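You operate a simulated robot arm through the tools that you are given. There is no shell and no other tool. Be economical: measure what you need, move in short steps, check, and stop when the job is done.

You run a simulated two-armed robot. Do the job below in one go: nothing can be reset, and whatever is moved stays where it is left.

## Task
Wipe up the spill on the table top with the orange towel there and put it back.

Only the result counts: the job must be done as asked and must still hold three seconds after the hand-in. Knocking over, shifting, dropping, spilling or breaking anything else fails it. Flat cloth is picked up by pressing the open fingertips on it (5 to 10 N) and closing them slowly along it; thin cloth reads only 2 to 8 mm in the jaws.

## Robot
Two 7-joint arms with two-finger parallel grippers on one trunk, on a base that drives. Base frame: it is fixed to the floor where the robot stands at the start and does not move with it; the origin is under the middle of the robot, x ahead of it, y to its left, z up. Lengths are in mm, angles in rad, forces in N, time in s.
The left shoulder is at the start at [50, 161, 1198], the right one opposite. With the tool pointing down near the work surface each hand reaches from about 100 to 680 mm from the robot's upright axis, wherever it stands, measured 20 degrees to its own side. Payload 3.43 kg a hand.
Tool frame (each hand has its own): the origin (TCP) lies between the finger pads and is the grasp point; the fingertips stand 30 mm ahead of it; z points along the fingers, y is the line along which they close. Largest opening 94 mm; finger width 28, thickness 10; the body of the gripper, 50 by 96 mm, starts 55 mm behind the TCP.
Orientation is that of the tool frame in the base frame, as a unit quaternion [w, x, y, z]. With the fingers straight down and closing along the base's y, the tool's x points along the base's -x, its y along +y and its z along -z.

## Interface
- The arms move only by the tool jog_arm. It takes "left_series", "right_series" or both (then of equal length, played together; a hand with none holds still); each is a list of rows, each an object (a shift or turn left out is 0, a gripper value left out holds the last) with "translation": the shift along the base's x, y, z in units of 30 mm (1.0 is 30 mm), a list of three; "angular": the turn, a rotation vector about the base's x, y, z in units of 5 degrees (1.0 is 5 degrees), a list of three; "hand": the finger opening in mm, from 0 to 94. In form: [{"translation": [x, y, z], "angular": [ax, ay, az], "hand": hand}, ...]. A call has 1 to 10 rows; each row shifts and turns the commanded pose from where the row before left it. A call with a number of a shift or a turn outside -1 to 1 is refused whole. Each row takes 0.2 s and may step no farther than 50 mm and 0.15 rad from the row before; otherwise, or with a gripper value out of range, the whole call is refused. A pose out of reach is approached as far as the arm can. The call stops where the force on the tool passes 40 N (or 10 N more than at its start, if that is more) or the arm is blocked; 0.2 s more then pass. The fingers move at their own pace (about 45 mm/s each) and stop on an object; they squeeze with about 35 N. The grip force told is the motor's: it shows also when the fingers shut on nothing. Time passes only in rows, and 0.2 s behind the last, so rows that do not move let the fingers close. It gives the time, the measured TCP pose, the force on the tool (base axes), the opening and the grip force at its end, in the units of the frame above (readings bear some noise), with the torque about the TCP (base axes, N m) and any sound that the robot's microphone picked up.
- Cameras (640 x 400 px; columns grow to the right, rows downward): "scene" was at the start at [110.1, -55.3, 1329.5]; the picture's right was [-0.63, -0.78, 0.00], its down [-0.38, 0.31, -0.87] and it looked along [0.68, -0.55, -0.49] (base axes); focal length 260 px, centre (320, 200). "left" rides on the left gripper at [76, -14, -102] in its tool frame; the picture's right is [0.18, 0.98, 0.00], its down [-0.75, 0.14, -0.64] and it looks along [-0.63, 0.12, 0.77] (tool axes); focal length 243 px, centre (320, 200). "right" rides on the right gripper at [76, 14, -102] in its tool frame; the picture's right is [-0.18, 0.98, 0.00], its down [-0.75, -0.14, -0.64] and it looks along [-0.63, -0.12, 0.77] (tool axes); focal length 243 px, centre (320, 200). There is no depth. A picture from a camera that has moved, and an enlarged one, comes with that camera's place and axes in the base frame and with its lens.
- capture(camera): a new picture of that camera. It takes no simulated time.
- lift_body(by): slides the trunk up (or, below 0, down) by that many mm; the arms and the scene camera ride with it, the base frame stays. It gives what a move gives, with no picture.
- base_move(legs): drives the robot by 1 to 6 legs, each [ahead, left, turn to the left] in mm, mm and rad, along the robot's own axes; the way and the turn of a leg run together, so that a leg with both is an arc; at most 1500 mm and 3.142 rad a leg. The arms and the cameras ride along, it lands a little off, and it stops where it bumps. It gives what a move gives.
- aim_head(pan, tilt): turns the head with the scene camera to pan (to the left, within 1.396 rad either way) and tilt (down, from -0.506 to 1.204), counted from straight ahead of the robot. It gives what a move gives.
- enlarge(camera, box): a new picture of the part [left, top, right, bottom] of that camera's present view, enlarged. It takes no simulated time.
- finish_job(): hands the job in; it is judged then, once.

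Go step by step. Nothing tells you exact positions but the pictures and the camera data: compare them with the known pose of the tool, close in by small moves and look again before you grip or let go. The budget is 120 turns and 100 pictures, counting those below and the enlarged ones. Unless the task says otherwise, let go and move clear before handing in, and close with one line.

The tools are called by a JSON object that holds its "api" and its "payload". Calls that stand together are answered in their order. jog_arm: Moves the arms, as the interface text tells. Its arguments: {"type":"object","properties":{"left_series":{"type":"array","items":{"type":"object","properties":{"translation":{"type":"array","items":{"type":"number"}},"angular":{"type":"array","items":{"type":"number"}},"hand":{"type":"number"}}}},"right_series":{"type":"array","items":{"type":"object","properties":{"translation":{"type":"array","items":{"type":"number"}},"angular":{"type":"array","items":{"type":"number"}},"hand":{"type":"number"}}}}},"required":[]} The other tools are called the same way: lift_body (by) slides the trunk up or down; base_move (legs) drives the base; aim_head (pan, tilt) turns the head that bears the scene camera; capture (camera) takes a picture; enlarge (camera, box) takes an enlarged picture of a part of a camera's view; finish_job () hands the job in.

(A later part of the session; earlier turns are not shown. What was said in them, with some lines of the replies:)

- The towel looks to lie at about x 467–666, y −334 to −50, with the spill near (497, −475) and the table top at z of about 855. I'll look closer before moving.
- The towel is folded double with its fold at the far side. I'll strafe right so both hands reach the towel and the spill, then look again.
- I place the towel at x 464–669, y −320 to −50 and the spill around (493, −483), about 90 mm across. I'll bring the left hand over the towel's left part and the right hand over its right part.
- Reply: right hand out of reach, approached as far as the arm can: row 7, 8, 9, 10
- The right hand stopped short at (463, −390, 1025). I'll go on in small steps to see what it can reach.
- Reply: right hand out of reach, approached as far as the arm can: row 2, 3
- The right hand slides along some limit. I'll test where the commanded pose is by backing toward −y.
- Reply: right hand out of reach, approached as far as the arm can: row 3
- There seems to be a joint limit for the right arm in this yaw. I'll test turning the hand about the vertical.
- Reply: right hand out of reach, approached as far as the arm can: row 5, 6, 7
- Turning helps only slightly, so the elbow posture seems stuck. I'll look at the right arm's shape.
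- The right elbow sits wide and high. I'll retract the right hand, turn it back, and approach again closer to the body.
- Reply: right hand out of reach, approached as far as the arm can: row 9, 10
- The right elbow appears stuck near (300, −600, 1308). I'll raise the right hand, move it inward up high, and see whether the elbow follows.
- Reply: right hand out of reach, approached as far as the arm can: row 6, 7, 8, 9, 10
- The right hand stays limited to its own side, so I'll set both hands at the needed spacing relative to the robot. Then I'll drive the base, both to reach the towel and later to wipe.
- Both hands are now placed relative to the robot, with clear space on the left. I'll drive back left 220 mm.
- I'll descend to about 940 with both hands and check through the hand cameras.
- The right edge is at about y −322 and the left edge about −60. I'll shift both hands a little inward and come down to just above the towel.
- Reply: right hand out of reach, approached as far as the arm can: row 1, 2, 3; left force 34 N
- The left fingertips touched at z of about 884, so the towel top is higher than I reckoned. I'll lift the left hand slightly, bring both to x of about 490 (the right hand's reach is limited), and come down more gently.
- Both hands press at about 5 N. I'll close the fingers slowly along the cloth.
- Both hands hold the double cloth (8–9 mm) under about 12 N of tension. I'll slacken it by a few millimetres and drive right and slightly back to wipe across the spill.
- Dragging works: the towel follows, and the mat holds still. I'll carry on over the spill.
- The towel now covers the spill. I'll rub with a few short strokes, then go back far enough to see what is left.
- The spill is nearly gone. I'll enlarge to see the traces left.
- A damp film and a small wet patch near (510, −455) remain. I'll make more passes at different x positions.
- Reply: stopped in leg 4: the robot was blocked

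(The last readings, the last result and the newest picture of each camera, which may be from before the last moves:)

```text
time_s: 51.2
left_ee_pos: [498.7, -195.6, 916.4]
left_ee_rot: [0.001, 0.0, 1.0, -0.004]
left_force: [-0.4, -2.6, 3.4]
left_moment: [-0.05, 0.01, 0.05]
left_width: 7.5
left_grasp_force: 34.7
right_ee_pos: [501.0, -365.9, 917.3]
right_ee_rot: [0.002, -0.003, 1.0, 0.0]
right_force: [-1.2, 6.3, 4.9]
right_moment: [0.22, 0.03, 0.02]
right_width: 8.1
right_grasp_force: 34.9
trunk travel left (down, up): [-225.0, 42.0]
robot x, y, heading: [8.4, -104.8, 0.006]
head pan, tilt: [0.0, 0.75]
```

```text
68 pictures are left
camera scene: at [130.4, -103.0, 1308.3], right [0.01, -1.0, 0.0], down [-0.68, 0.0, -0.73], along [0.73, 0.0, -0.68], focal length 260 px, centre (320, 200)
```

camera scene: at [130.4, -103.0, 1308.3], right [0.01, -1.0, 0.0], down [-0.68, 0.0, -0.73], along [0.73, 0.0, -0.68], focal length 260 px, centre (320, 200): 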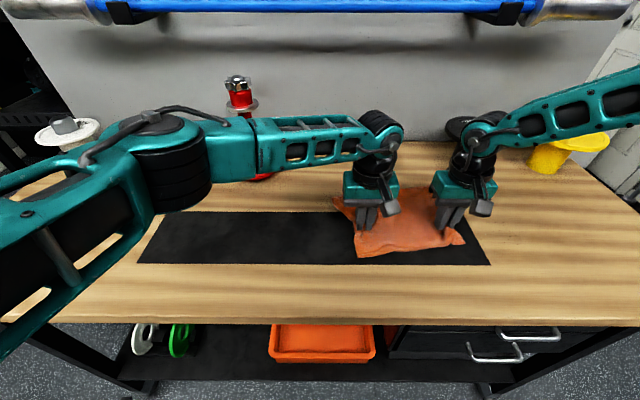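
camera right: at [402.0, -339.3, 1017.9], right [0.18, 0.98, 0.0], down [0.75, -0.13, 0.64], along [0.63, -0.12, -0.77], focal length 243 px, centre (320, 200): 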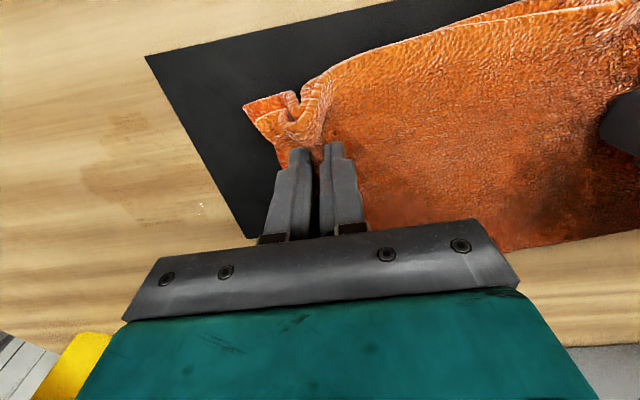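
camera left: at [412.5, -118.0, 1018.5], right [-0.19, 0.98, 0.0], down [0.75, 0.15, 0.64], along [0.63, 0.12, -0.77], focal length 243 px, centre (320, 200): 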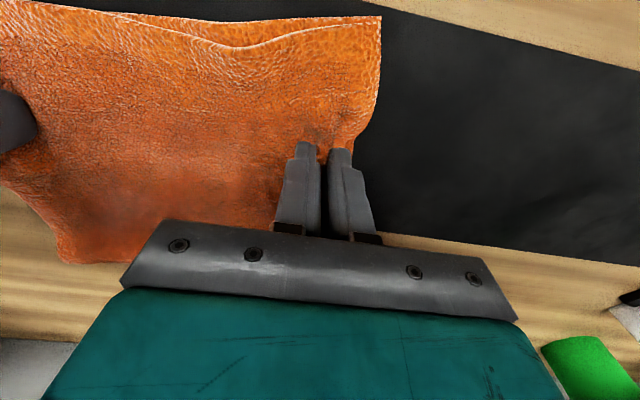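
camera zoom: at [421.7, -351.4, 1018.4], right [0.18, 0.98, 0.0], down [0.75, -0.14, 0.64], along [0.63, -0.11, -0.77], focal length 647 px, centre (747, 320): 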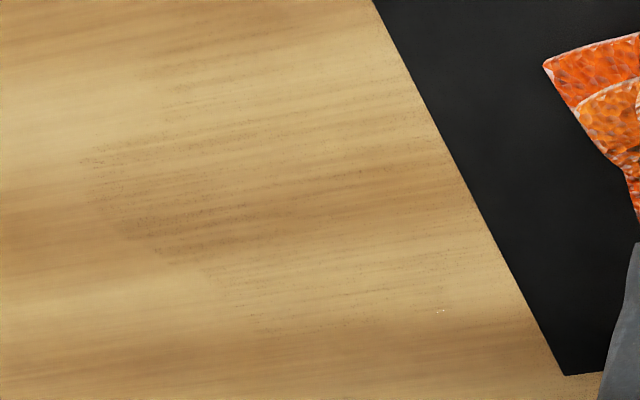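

Only a faint speckle remains near (520, −459). I'll press the right hand a bit more and make one last set of passes there, staying short of where the base was blocked.

{"api": "jog_arm", "payload": {"right_series": [{"translation": [0, 0, -0.06]}, {"translation": [0, 0, 0]}]}}

{"api": "base_move", "payload": {"legs": [[14, -60, 0], [0, -90, 0], [0, 70, 0], [-14, -90, 0], [0, 70, 0], [-10, -70, 0]]}}

{"api": "base_move", "payload": {"legs": [[-15, 60, 0], [0, -80, 0], [10, 80, 0], [10, -70, 0], [5, 180, 0]]}}

{"api": "enlarge", "payload": {"camera": "right", "box": [40, 80, 280, 230]}}

{"api": "enlarge", "payload": {"camera": "scene", "box": [440, 190, 600, 290]}}

```text
time_s: 51.8
left_ee_pos: [497.9, -195.3, 917.5]
left_ee_rot: [0.002, -0.001, 1.0, -0.004]
left_force: [1.3, -3.3, 2.7]
left_moment: [-0.13, -0.03, 0.02]
left_width: 7.7
left_grasp_force: 35.3
right_ee_pos: [499.8, -365.1, 916.6]
right_ee_rot: [0.002, -0.002, 1.0, 0.001]
right_force: [-2.3, 3.0, 11.1]
right_moment: [0.09, 0.08, 0.01]
right_width: 8.3
right_grasp_force: 35.5
trunk travel left (down, up): [-225.0, 42.0]
robot x, y, heading: [13.8, -109.2, 0.003]
head pan, tilt: [0.0, 0.75]
```

```text
time_s: 57.8
left_ee_pos: [488.5, -365.9, 916.8]
left_ee_rot: [0.002, 0.001, 1.0, -0.005]
left_force: [0.4, -6.9, 3.5]
left_moment: [-0.15, 0.0, 0.05]
left_width: 7.6
left_grasp_force: 35.4
right_ee_pos: [489.8, -536.9, 916.6]
right_ee_rot: [0.002, 0.0, 1.0, 0.001]
right_force: [0.5, 1.8, 16.0]
right_moment: [0.06, 0.06, 0.01]
right_width: 8.0
right_grasp_force: 35.1
trunk travel left (down, up): [-225.0, 42.0]
robot x, y, heading: [-1.4, -273.9, 0.009]
head pan, tilt: [0.0, 0.75]
```

```text
time_s: 63.6
left_ee_pos: [497.5, -196.4, 917.2]
left_ee_rot: [0.001, 0.0, 1.0, -0.005]
left_force: [-0.2, -3.0, 4.4]
left_moment: [-0.1, 0.0, 0.04]
left_width: 7.4
left_grasp_force: 35.2
right_ee_pos: [499.6, -366.4, 915.4]
right_ee_rot: [0.002, -0.001, 1.0, 0.0]
right_force: [-0.5, 3.9, 13.8]
right_moment: [0.09, 0.08, 0.04]
right_width: 8.3
right_grasp_force: 35.4
trunk travel left (down, up): [-225.0, 42.0]
robot x, y, heading: [9.6, -109.6, 0.008]
head pan, tilt: [0.0, 0.75]
```

```text
2.67 times, centred on (160, 155) of right
camera zoom: at [421.7, -352.9, 1017.1], right [0.18, 0.98, 0.0], down [0.75, -0.14, 0.64], along [0.63, -0.12, -0.76], focal length 647 px, centre (747, 320)
```

zoom: 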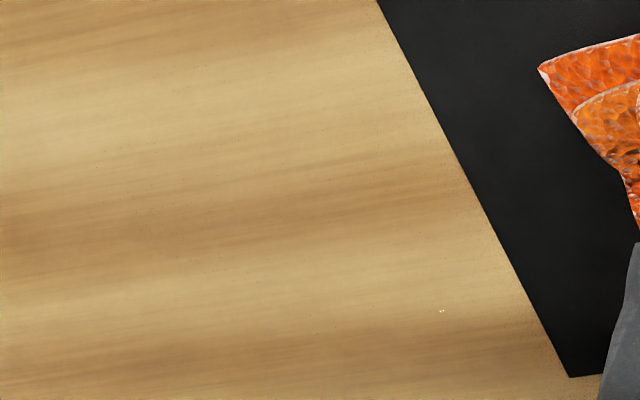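

```text
4.00 times, centred on (520, 240) of scene
camera zoom: at [130.8, -103.7, 1308.4], right [0.0, -1.0, 0.0], down [-0.68, 0.0, -0.73], along [0.73, 0.0, -0.68], focal length 1039 px, centre (-480, 40)
```

zoom: 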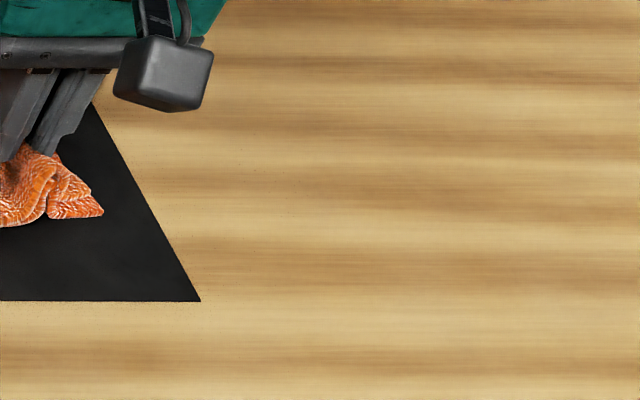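

Nearly spotless. I'll zoom in on one tiny glint that is left.

{"api": "enlarge", "payload": {"camera": "right", "box": [175, 175, 239, 215]}}

{"api": "enlarge", "payload": {"camera": "scene", "box": [464, 205, 528, 245]}}

```text
10.00 times, centred on (207, 195) of right
camera zoom: at [421.7, -352.9, 1017.1], right [0.18, 0.98, 0.0], down [0.75, -0.14, 0.64], along [0.63, -0.12, -0.76], focal length 2426 px, centre (1450, 250)
```

zoom: 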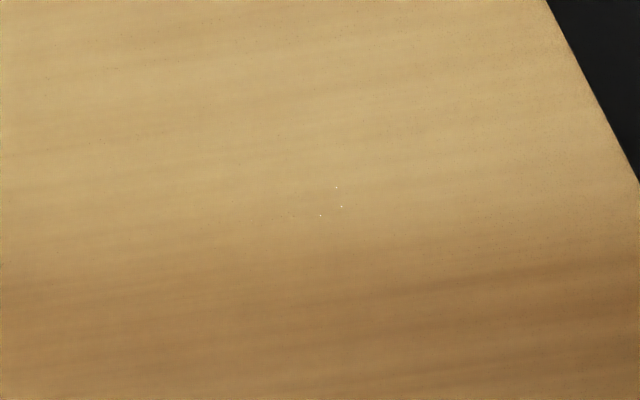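

```text
10.00 times, centred on (496, 225) of scene
camera zoom: at [130.8, -103.7, 1308.4], right [0.0, -1.0, 0.0], down [-0.68, 0.0, -0.73], along [0.73, 0.0, -0.68], focal length 2597 px, centre (-1440, -50)
```

zoom: 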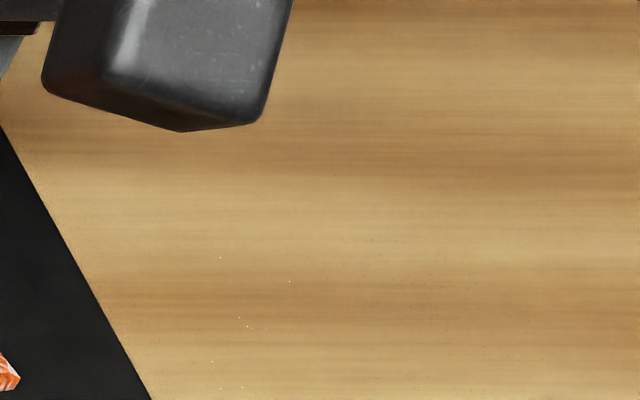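

Only pinpoint specks remain. I'll do one more quick rub to be sure, then return.

{"api": "base_move", "payload": {"legs": [[8, -80, 0], [0, -90, 0], [0, 80, 0], [0, -80, 0], [-15, 80, 0], [0, -80, 0]]}}

{"api": "base_move", "payload": {"legs": [[-12, 60, 0], [0, -70, 0], [20, 20, 0], [0, 200, 0]]}}

{"api": "enlarge", "payload": {"camera": "scene", "box": [440, 190, 600, 290]}}

{"api": "capture", "payload": {"camera": "scene"}}

```text
time_s: 69.9
left_ee_pos: [491.6, -368.4, 917.7]
left_ee_rot: [0.001, 0.001, 1.0, -0.006]
left_force: [0.4, -5.3, 2.3]
left_moment: [-0.12, 0.0, 0.06]
left_width: 7.4
left_grasp_force: 35.0
right_ee_pos: [495.3, -538.3, 916.9]
right_ee_rot: [0.003, -0.001, 1.0, 0.0]
right_force: [0.2, 0.8, 12.8]
right_moment: [0.08, 0.03, 0.05]
right_width: 8.2
right_grasp_force: 34.7
trunk travel left (down, up): [-225.0, 42.0]
robot x, y, heading: [1.4, -276.6, 0.001]
head pan, tilt: [0.0, 0.75]
```

```text
time_s: 74.4
left_ee_pos: [498.4, -154.0, 918.3]
left_ee_rot: [0.001, -0.003, 1.0, -0.005]
left_force: [-0.4, -2.9, 3.8]
left_moment: [-0.08, 0.05, 0.01]
left_width: 7.4
left_grasp_force: 35.2
right_ee_pos: [502.0, -324.3, 916.1]
right_ee_rot: [0.002, -0.005, 1.0, -0.001]
right_force: [-0.9, 3.6, 10.1]
right_moment: [0.1, 0.04, 0.03]
right_width: 8.1
right_grasp_force: 35.3
trunk travel left (down, up): [-225.0, 42.0]
robot x, y, heading: [7.7, -64.4, 0.013]
head pan, tilt: [0.0, 0.75]
```

```text
4.00 times, centred on (520, 240) of scene
camera zoom: at [131.2, -62.8, 1308.4], right [0.01, -1.0, 0.0], down [-0.68, -0.01, -0.73], along [0.73, 0.01, -0.68], focal length 1039 px, centre (-480, 40)
```

zoom: 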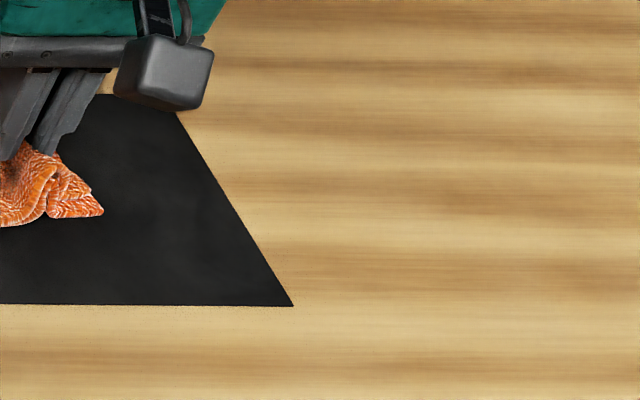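

```text
62 pictures are left
camera scene: at [131.2, -62.8, 1308.4], right [0.01, -1.0, 0.0], down [-0.68, -0.01, -0.73], along [0.73, 0.01, -0.68], focal length 260 px, centre (320, 200)
```

scene: 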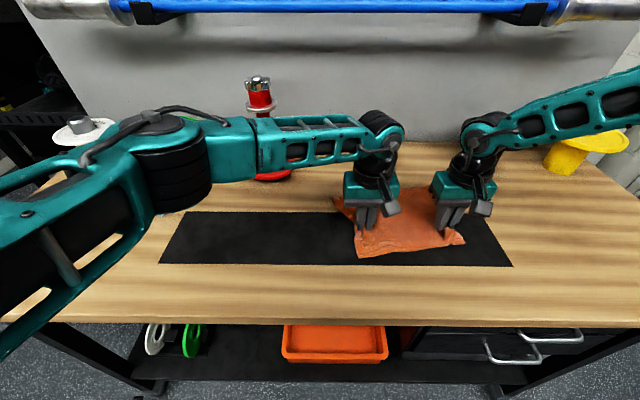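

The table top is clean. Now I'll take the towel back to its former place, driving left and slightly forward.

{"api": "base_move", "payload": {"legs": [[15, 45, -0.008]]}}

{"api": "jog_arm", "payload": {"left_series": [{"translation": [0.3, 0, 0]}, {"translation": [0.3, 0, 0]}, {"translation": [0.2, 0, 0]}, {"translation": [0, 0, 0]}]}}

{"api": "capture", "payload": {"camera": "scene"}}

{"api": "capture", "payload": {"camera": "left"}}

{"api": "capture", "payload": {"camera": "right"}}

```text
time_s: 75.5
left_ee_pos: [513.7, -111.9, 916.6]
left_ee_rot: [0.001, 0.001, 1.0, -0.005]
left_force: [-0.9, -2.4, 3.8]
left_moment: [-0.02, 0.01, -0.02]
left_width: 7.5
left_grasp_force: 35.0
right_ee_pos: [515.6, -281.2, 916.8]
right_ee_rot: [0.003, -0.001, 1.0, 0.001]
right_force: [1.8, 6.3, 7.8]
right_moment: [0.2, -0.01, -0.02]
right_width: 8.2
right_grasp_force: 35.2
trunk travel left (down, up): [-225.0, 42.0]
robot x, y, heading: [22.5, -17.5, 0.001]
head pan, tilt: [0.0, 0.75]
```

```text
time_s: 76.5
left_ee_pos: [537.7, -111.9, 918.2]
left_ee_rot: [0.001, 0.002, 1.0, -0.006]
left_force: [-2.3, -2.9, 2.7]
left_moment: [-0.1, 0.06, 0.0]
left_width: 7.4
left_grasp_force: 34.7
right_ee_pos: [515.9, -280.5, 916.5]
right_ee_rot: [0.003, -0.001, 1.0, 0.001]
right_force: [-0.2, 4.8, 6.7]
right_moment: [0.15, -0.02, -0.02]
right_width: 8.1
right_grasp_force: 35.2
trunk travel left (down, up): [-225.0, 42.0]
robot x, y, heading: [22.6, -20.5, 0.006]
head pan, tilt: [0.0, 0.75]
```

```text
61 pictures are left
camera scene: at [146.1, -18.4, 1308.4], right [0.0, -1.0, 0.0], down [-0.68, 0.0, -0.73], along [0.73, 0.0, -0.68], focal length 260 px, centre (320, 200)
```

scene: 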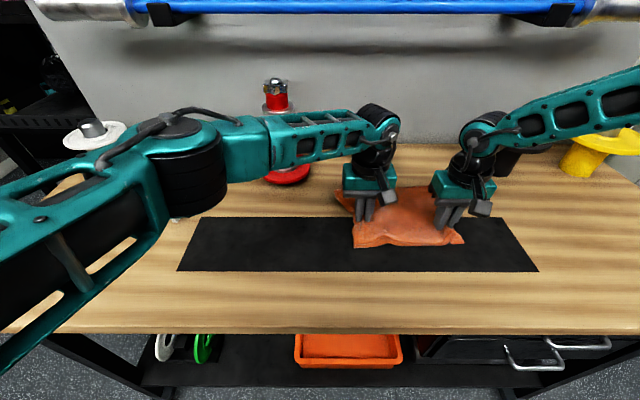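

```text
60 pictures are left
camera left: at [461.1, -126.0, 1019.9], right [-0.18, 0.98, -0.01], down [0.75, 0.15, 0.64], along [0.63, 0.11, -0.77], focal length 243 px, centre (320, 200)
```

left: 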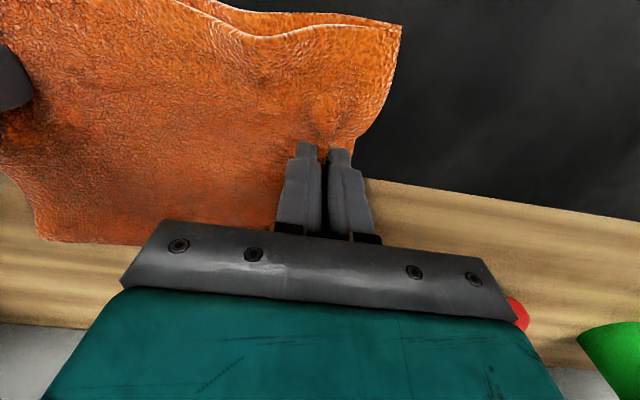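

```text
59 pictures are left
camera right: at [437.2, -266.8, 1017.7], right [0.18, 0.98, 0.01], down [0.75, -0.14, 0.65], along [0.64, -0.11, -0.76], focal length 243 px, centre (320, 200)
```

right: 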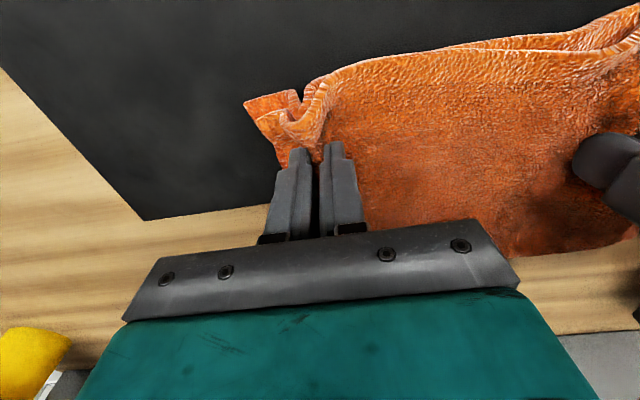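

The towel sits within about 15 mm of its old outline. I'll open the fingers slowly in place so the pinched folds spread flat again, then lift straight up.

{"api": "jog_arm", "payload": {"left_series": [{"hand": 14}, {"hand": 20}, {"hand": 26}, {"hand": 32}, {"hand": 38}, {"hand": 44}, {"hand": 50}, {}, {"translation": [0, 0, 0.3]}, {"translation": [0, 0, 0.5]}], "right_series": [{"hand": 14}, {"hand": 20}, {"hand": 26}, {"hand": 32}, {"hand": 38}, {"hand": 44}, {"hand": 50}, {}, {"translation": [0, 0, 0.3]}, {"translation": [0, 0, 0.5]}]}}

{"api": "jog_arm", "payload": {"left_series": [{"translation": [0, 0, 1]}, {"translation": [0, 0, 1]}, {"translation": [0, 0, 1]}, {"translation": [0, 0, 0.5]}], "right_series": [{"translation": [0, 0, 1]}, {"translation": [0, 0, 1]}, {"translation": [0, 0, 1]}, {"translation": [0, 0, 1]}]}}

{"api": "capture", "payload": {"camera": "scene"}}

{"api": "capture", "payload": {"camera": "right"}}

{"api": "capture", "payload": {"camera": "left"}}

```text
time_s: 78.7
left_ee_pos: [538.5, -111.6, 940.9]
left_ee_rot: [0.002, 0.002, 1.0, -0.005]
left_force: [0.3, -0.4, 0.2]
left_moment: [-0.01, 0.02, 0.03]
left_width: 49.9
left_grasp_force: 0.0
right_ee_pos: [515.2, -280.4, 938.4]
right_ee_rot: [0.003, -0.001, 1.0, 0.002]
right_force: [0.3, 0.1, 0.2]
right_moment: [0.0, 0.01, 0.04]
right_width: 49.8
right_grasp_force: 0.0
trunk travel left (down, up): [-225.0, 42.0]
robot x, y, heading: [23.8, -21.3, 0.008]
head pan, tilt: [0.0, 0.75]
```

```text
time_s: 79.7
left_ee_pos: [536.7, -113.1, 1048.1]
left_ee_rot: [0.001, 0.001, 1.0, -0.005]
left_force: [-0.7, -0.3, 0.3]
left_moment: [0.05, 0.01, 0.0]
left_width: 50.0
left_grasp_force: 0.0
right_ee_pos: [515.3, -279.6, 1058.8]
right_ee_rot: [0.003, -0.002, 1.0, 0.002]
right_force: [0.0, 0.1, 0.0]
right_moment: [0.0, 0.02, -0.03]
right_width: 50.1
right_grasp_force: 0.1
trunk travel left (down, up): [-225.0, 42.0]
robot x, y, heading: [24.3, -20.5, 0.002]
head pan, tilt: [0.0, 0.75]
```

```text
58 pictures are left
camera scene: at [146.7, -18.8, 1308.2], right [0.0, -1.0, 0.0], down [-0.68, 0.0, -0.73], along [0.73, 0.0, -0.68], focal length 260 px, centre (320, 200)
```

scene: 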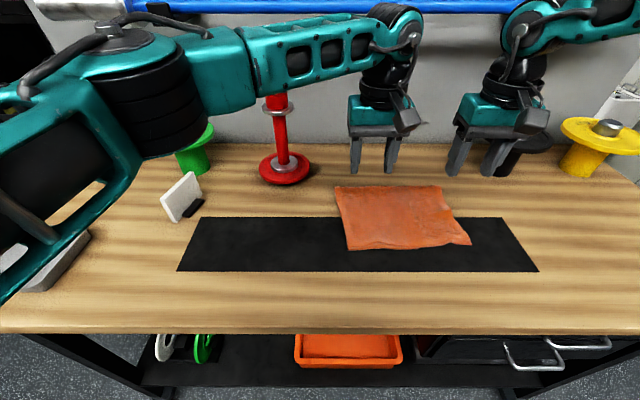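

```text
57 pictures are left
camera right: at [436.7, -266.4, 1159.3], right [0.18, 0.98, 0.0], down [0.75, -0.14, 0.65], along [0.64, -0.11, -0.76], focal length 243 px, centre (320, 200)
```

right: 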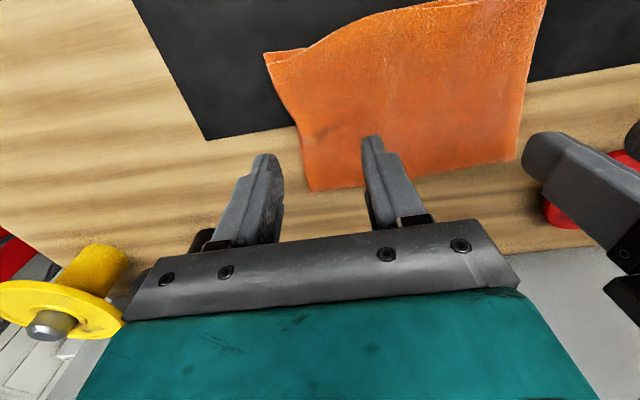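

```text
56 pictures are left
camera left: at [460.6, -127.0, 1150.0], right [-0.18, 0.98, -0.01], down [0.75, 0.15, 0.64], along [0.63, 0.11, -0.77], focal length 243 px, centre (320, 200)
```

left: 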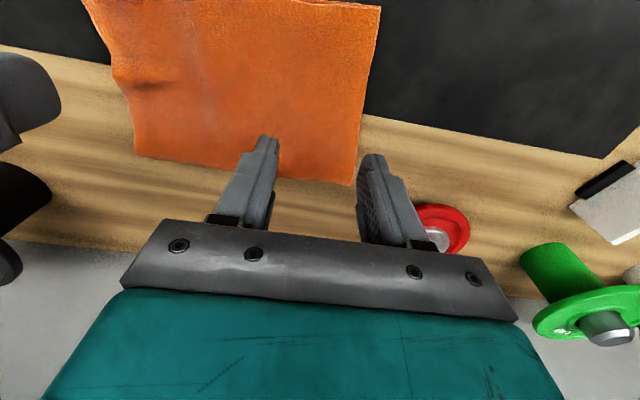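

The towel lies flat where it was, both hands are clear, and nothing else moved. I'll check the spill area one last time.

{"api": "enlarge", "payload": {"camera": "scene", "box": [460, 180, 620, 280]}}

```text
4.00 times, centred on (540, 230) of scene
camera zoom: at [146.7, -18.8, 1308.2], right [0.0, -1.0, 0.0], down [-0.68, 0.0, -0.73], along [0.73, 0.0, -0.68], focal length 1039 px, centre (-560, 80)
```

zoom: 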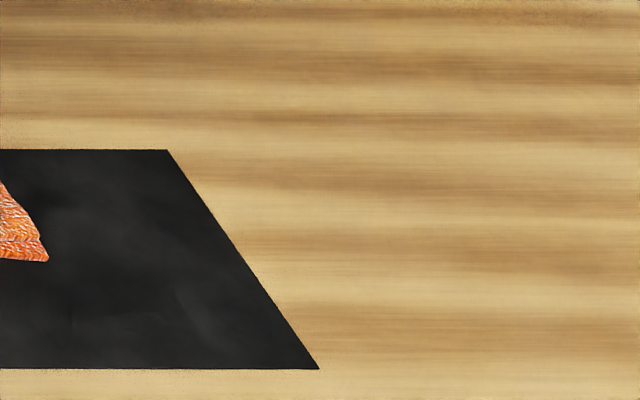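

The table is clean and the towel is back, so I'm handing in.

{"api": "finish_job", "payload": {}}

```text
The job is handed in.
```

I wiped up the spill with the orange towel and laid it flat again within about 20 mm of its old place; I saw nothing else moved, though the base was blocked once while wiping, probably by the bench.
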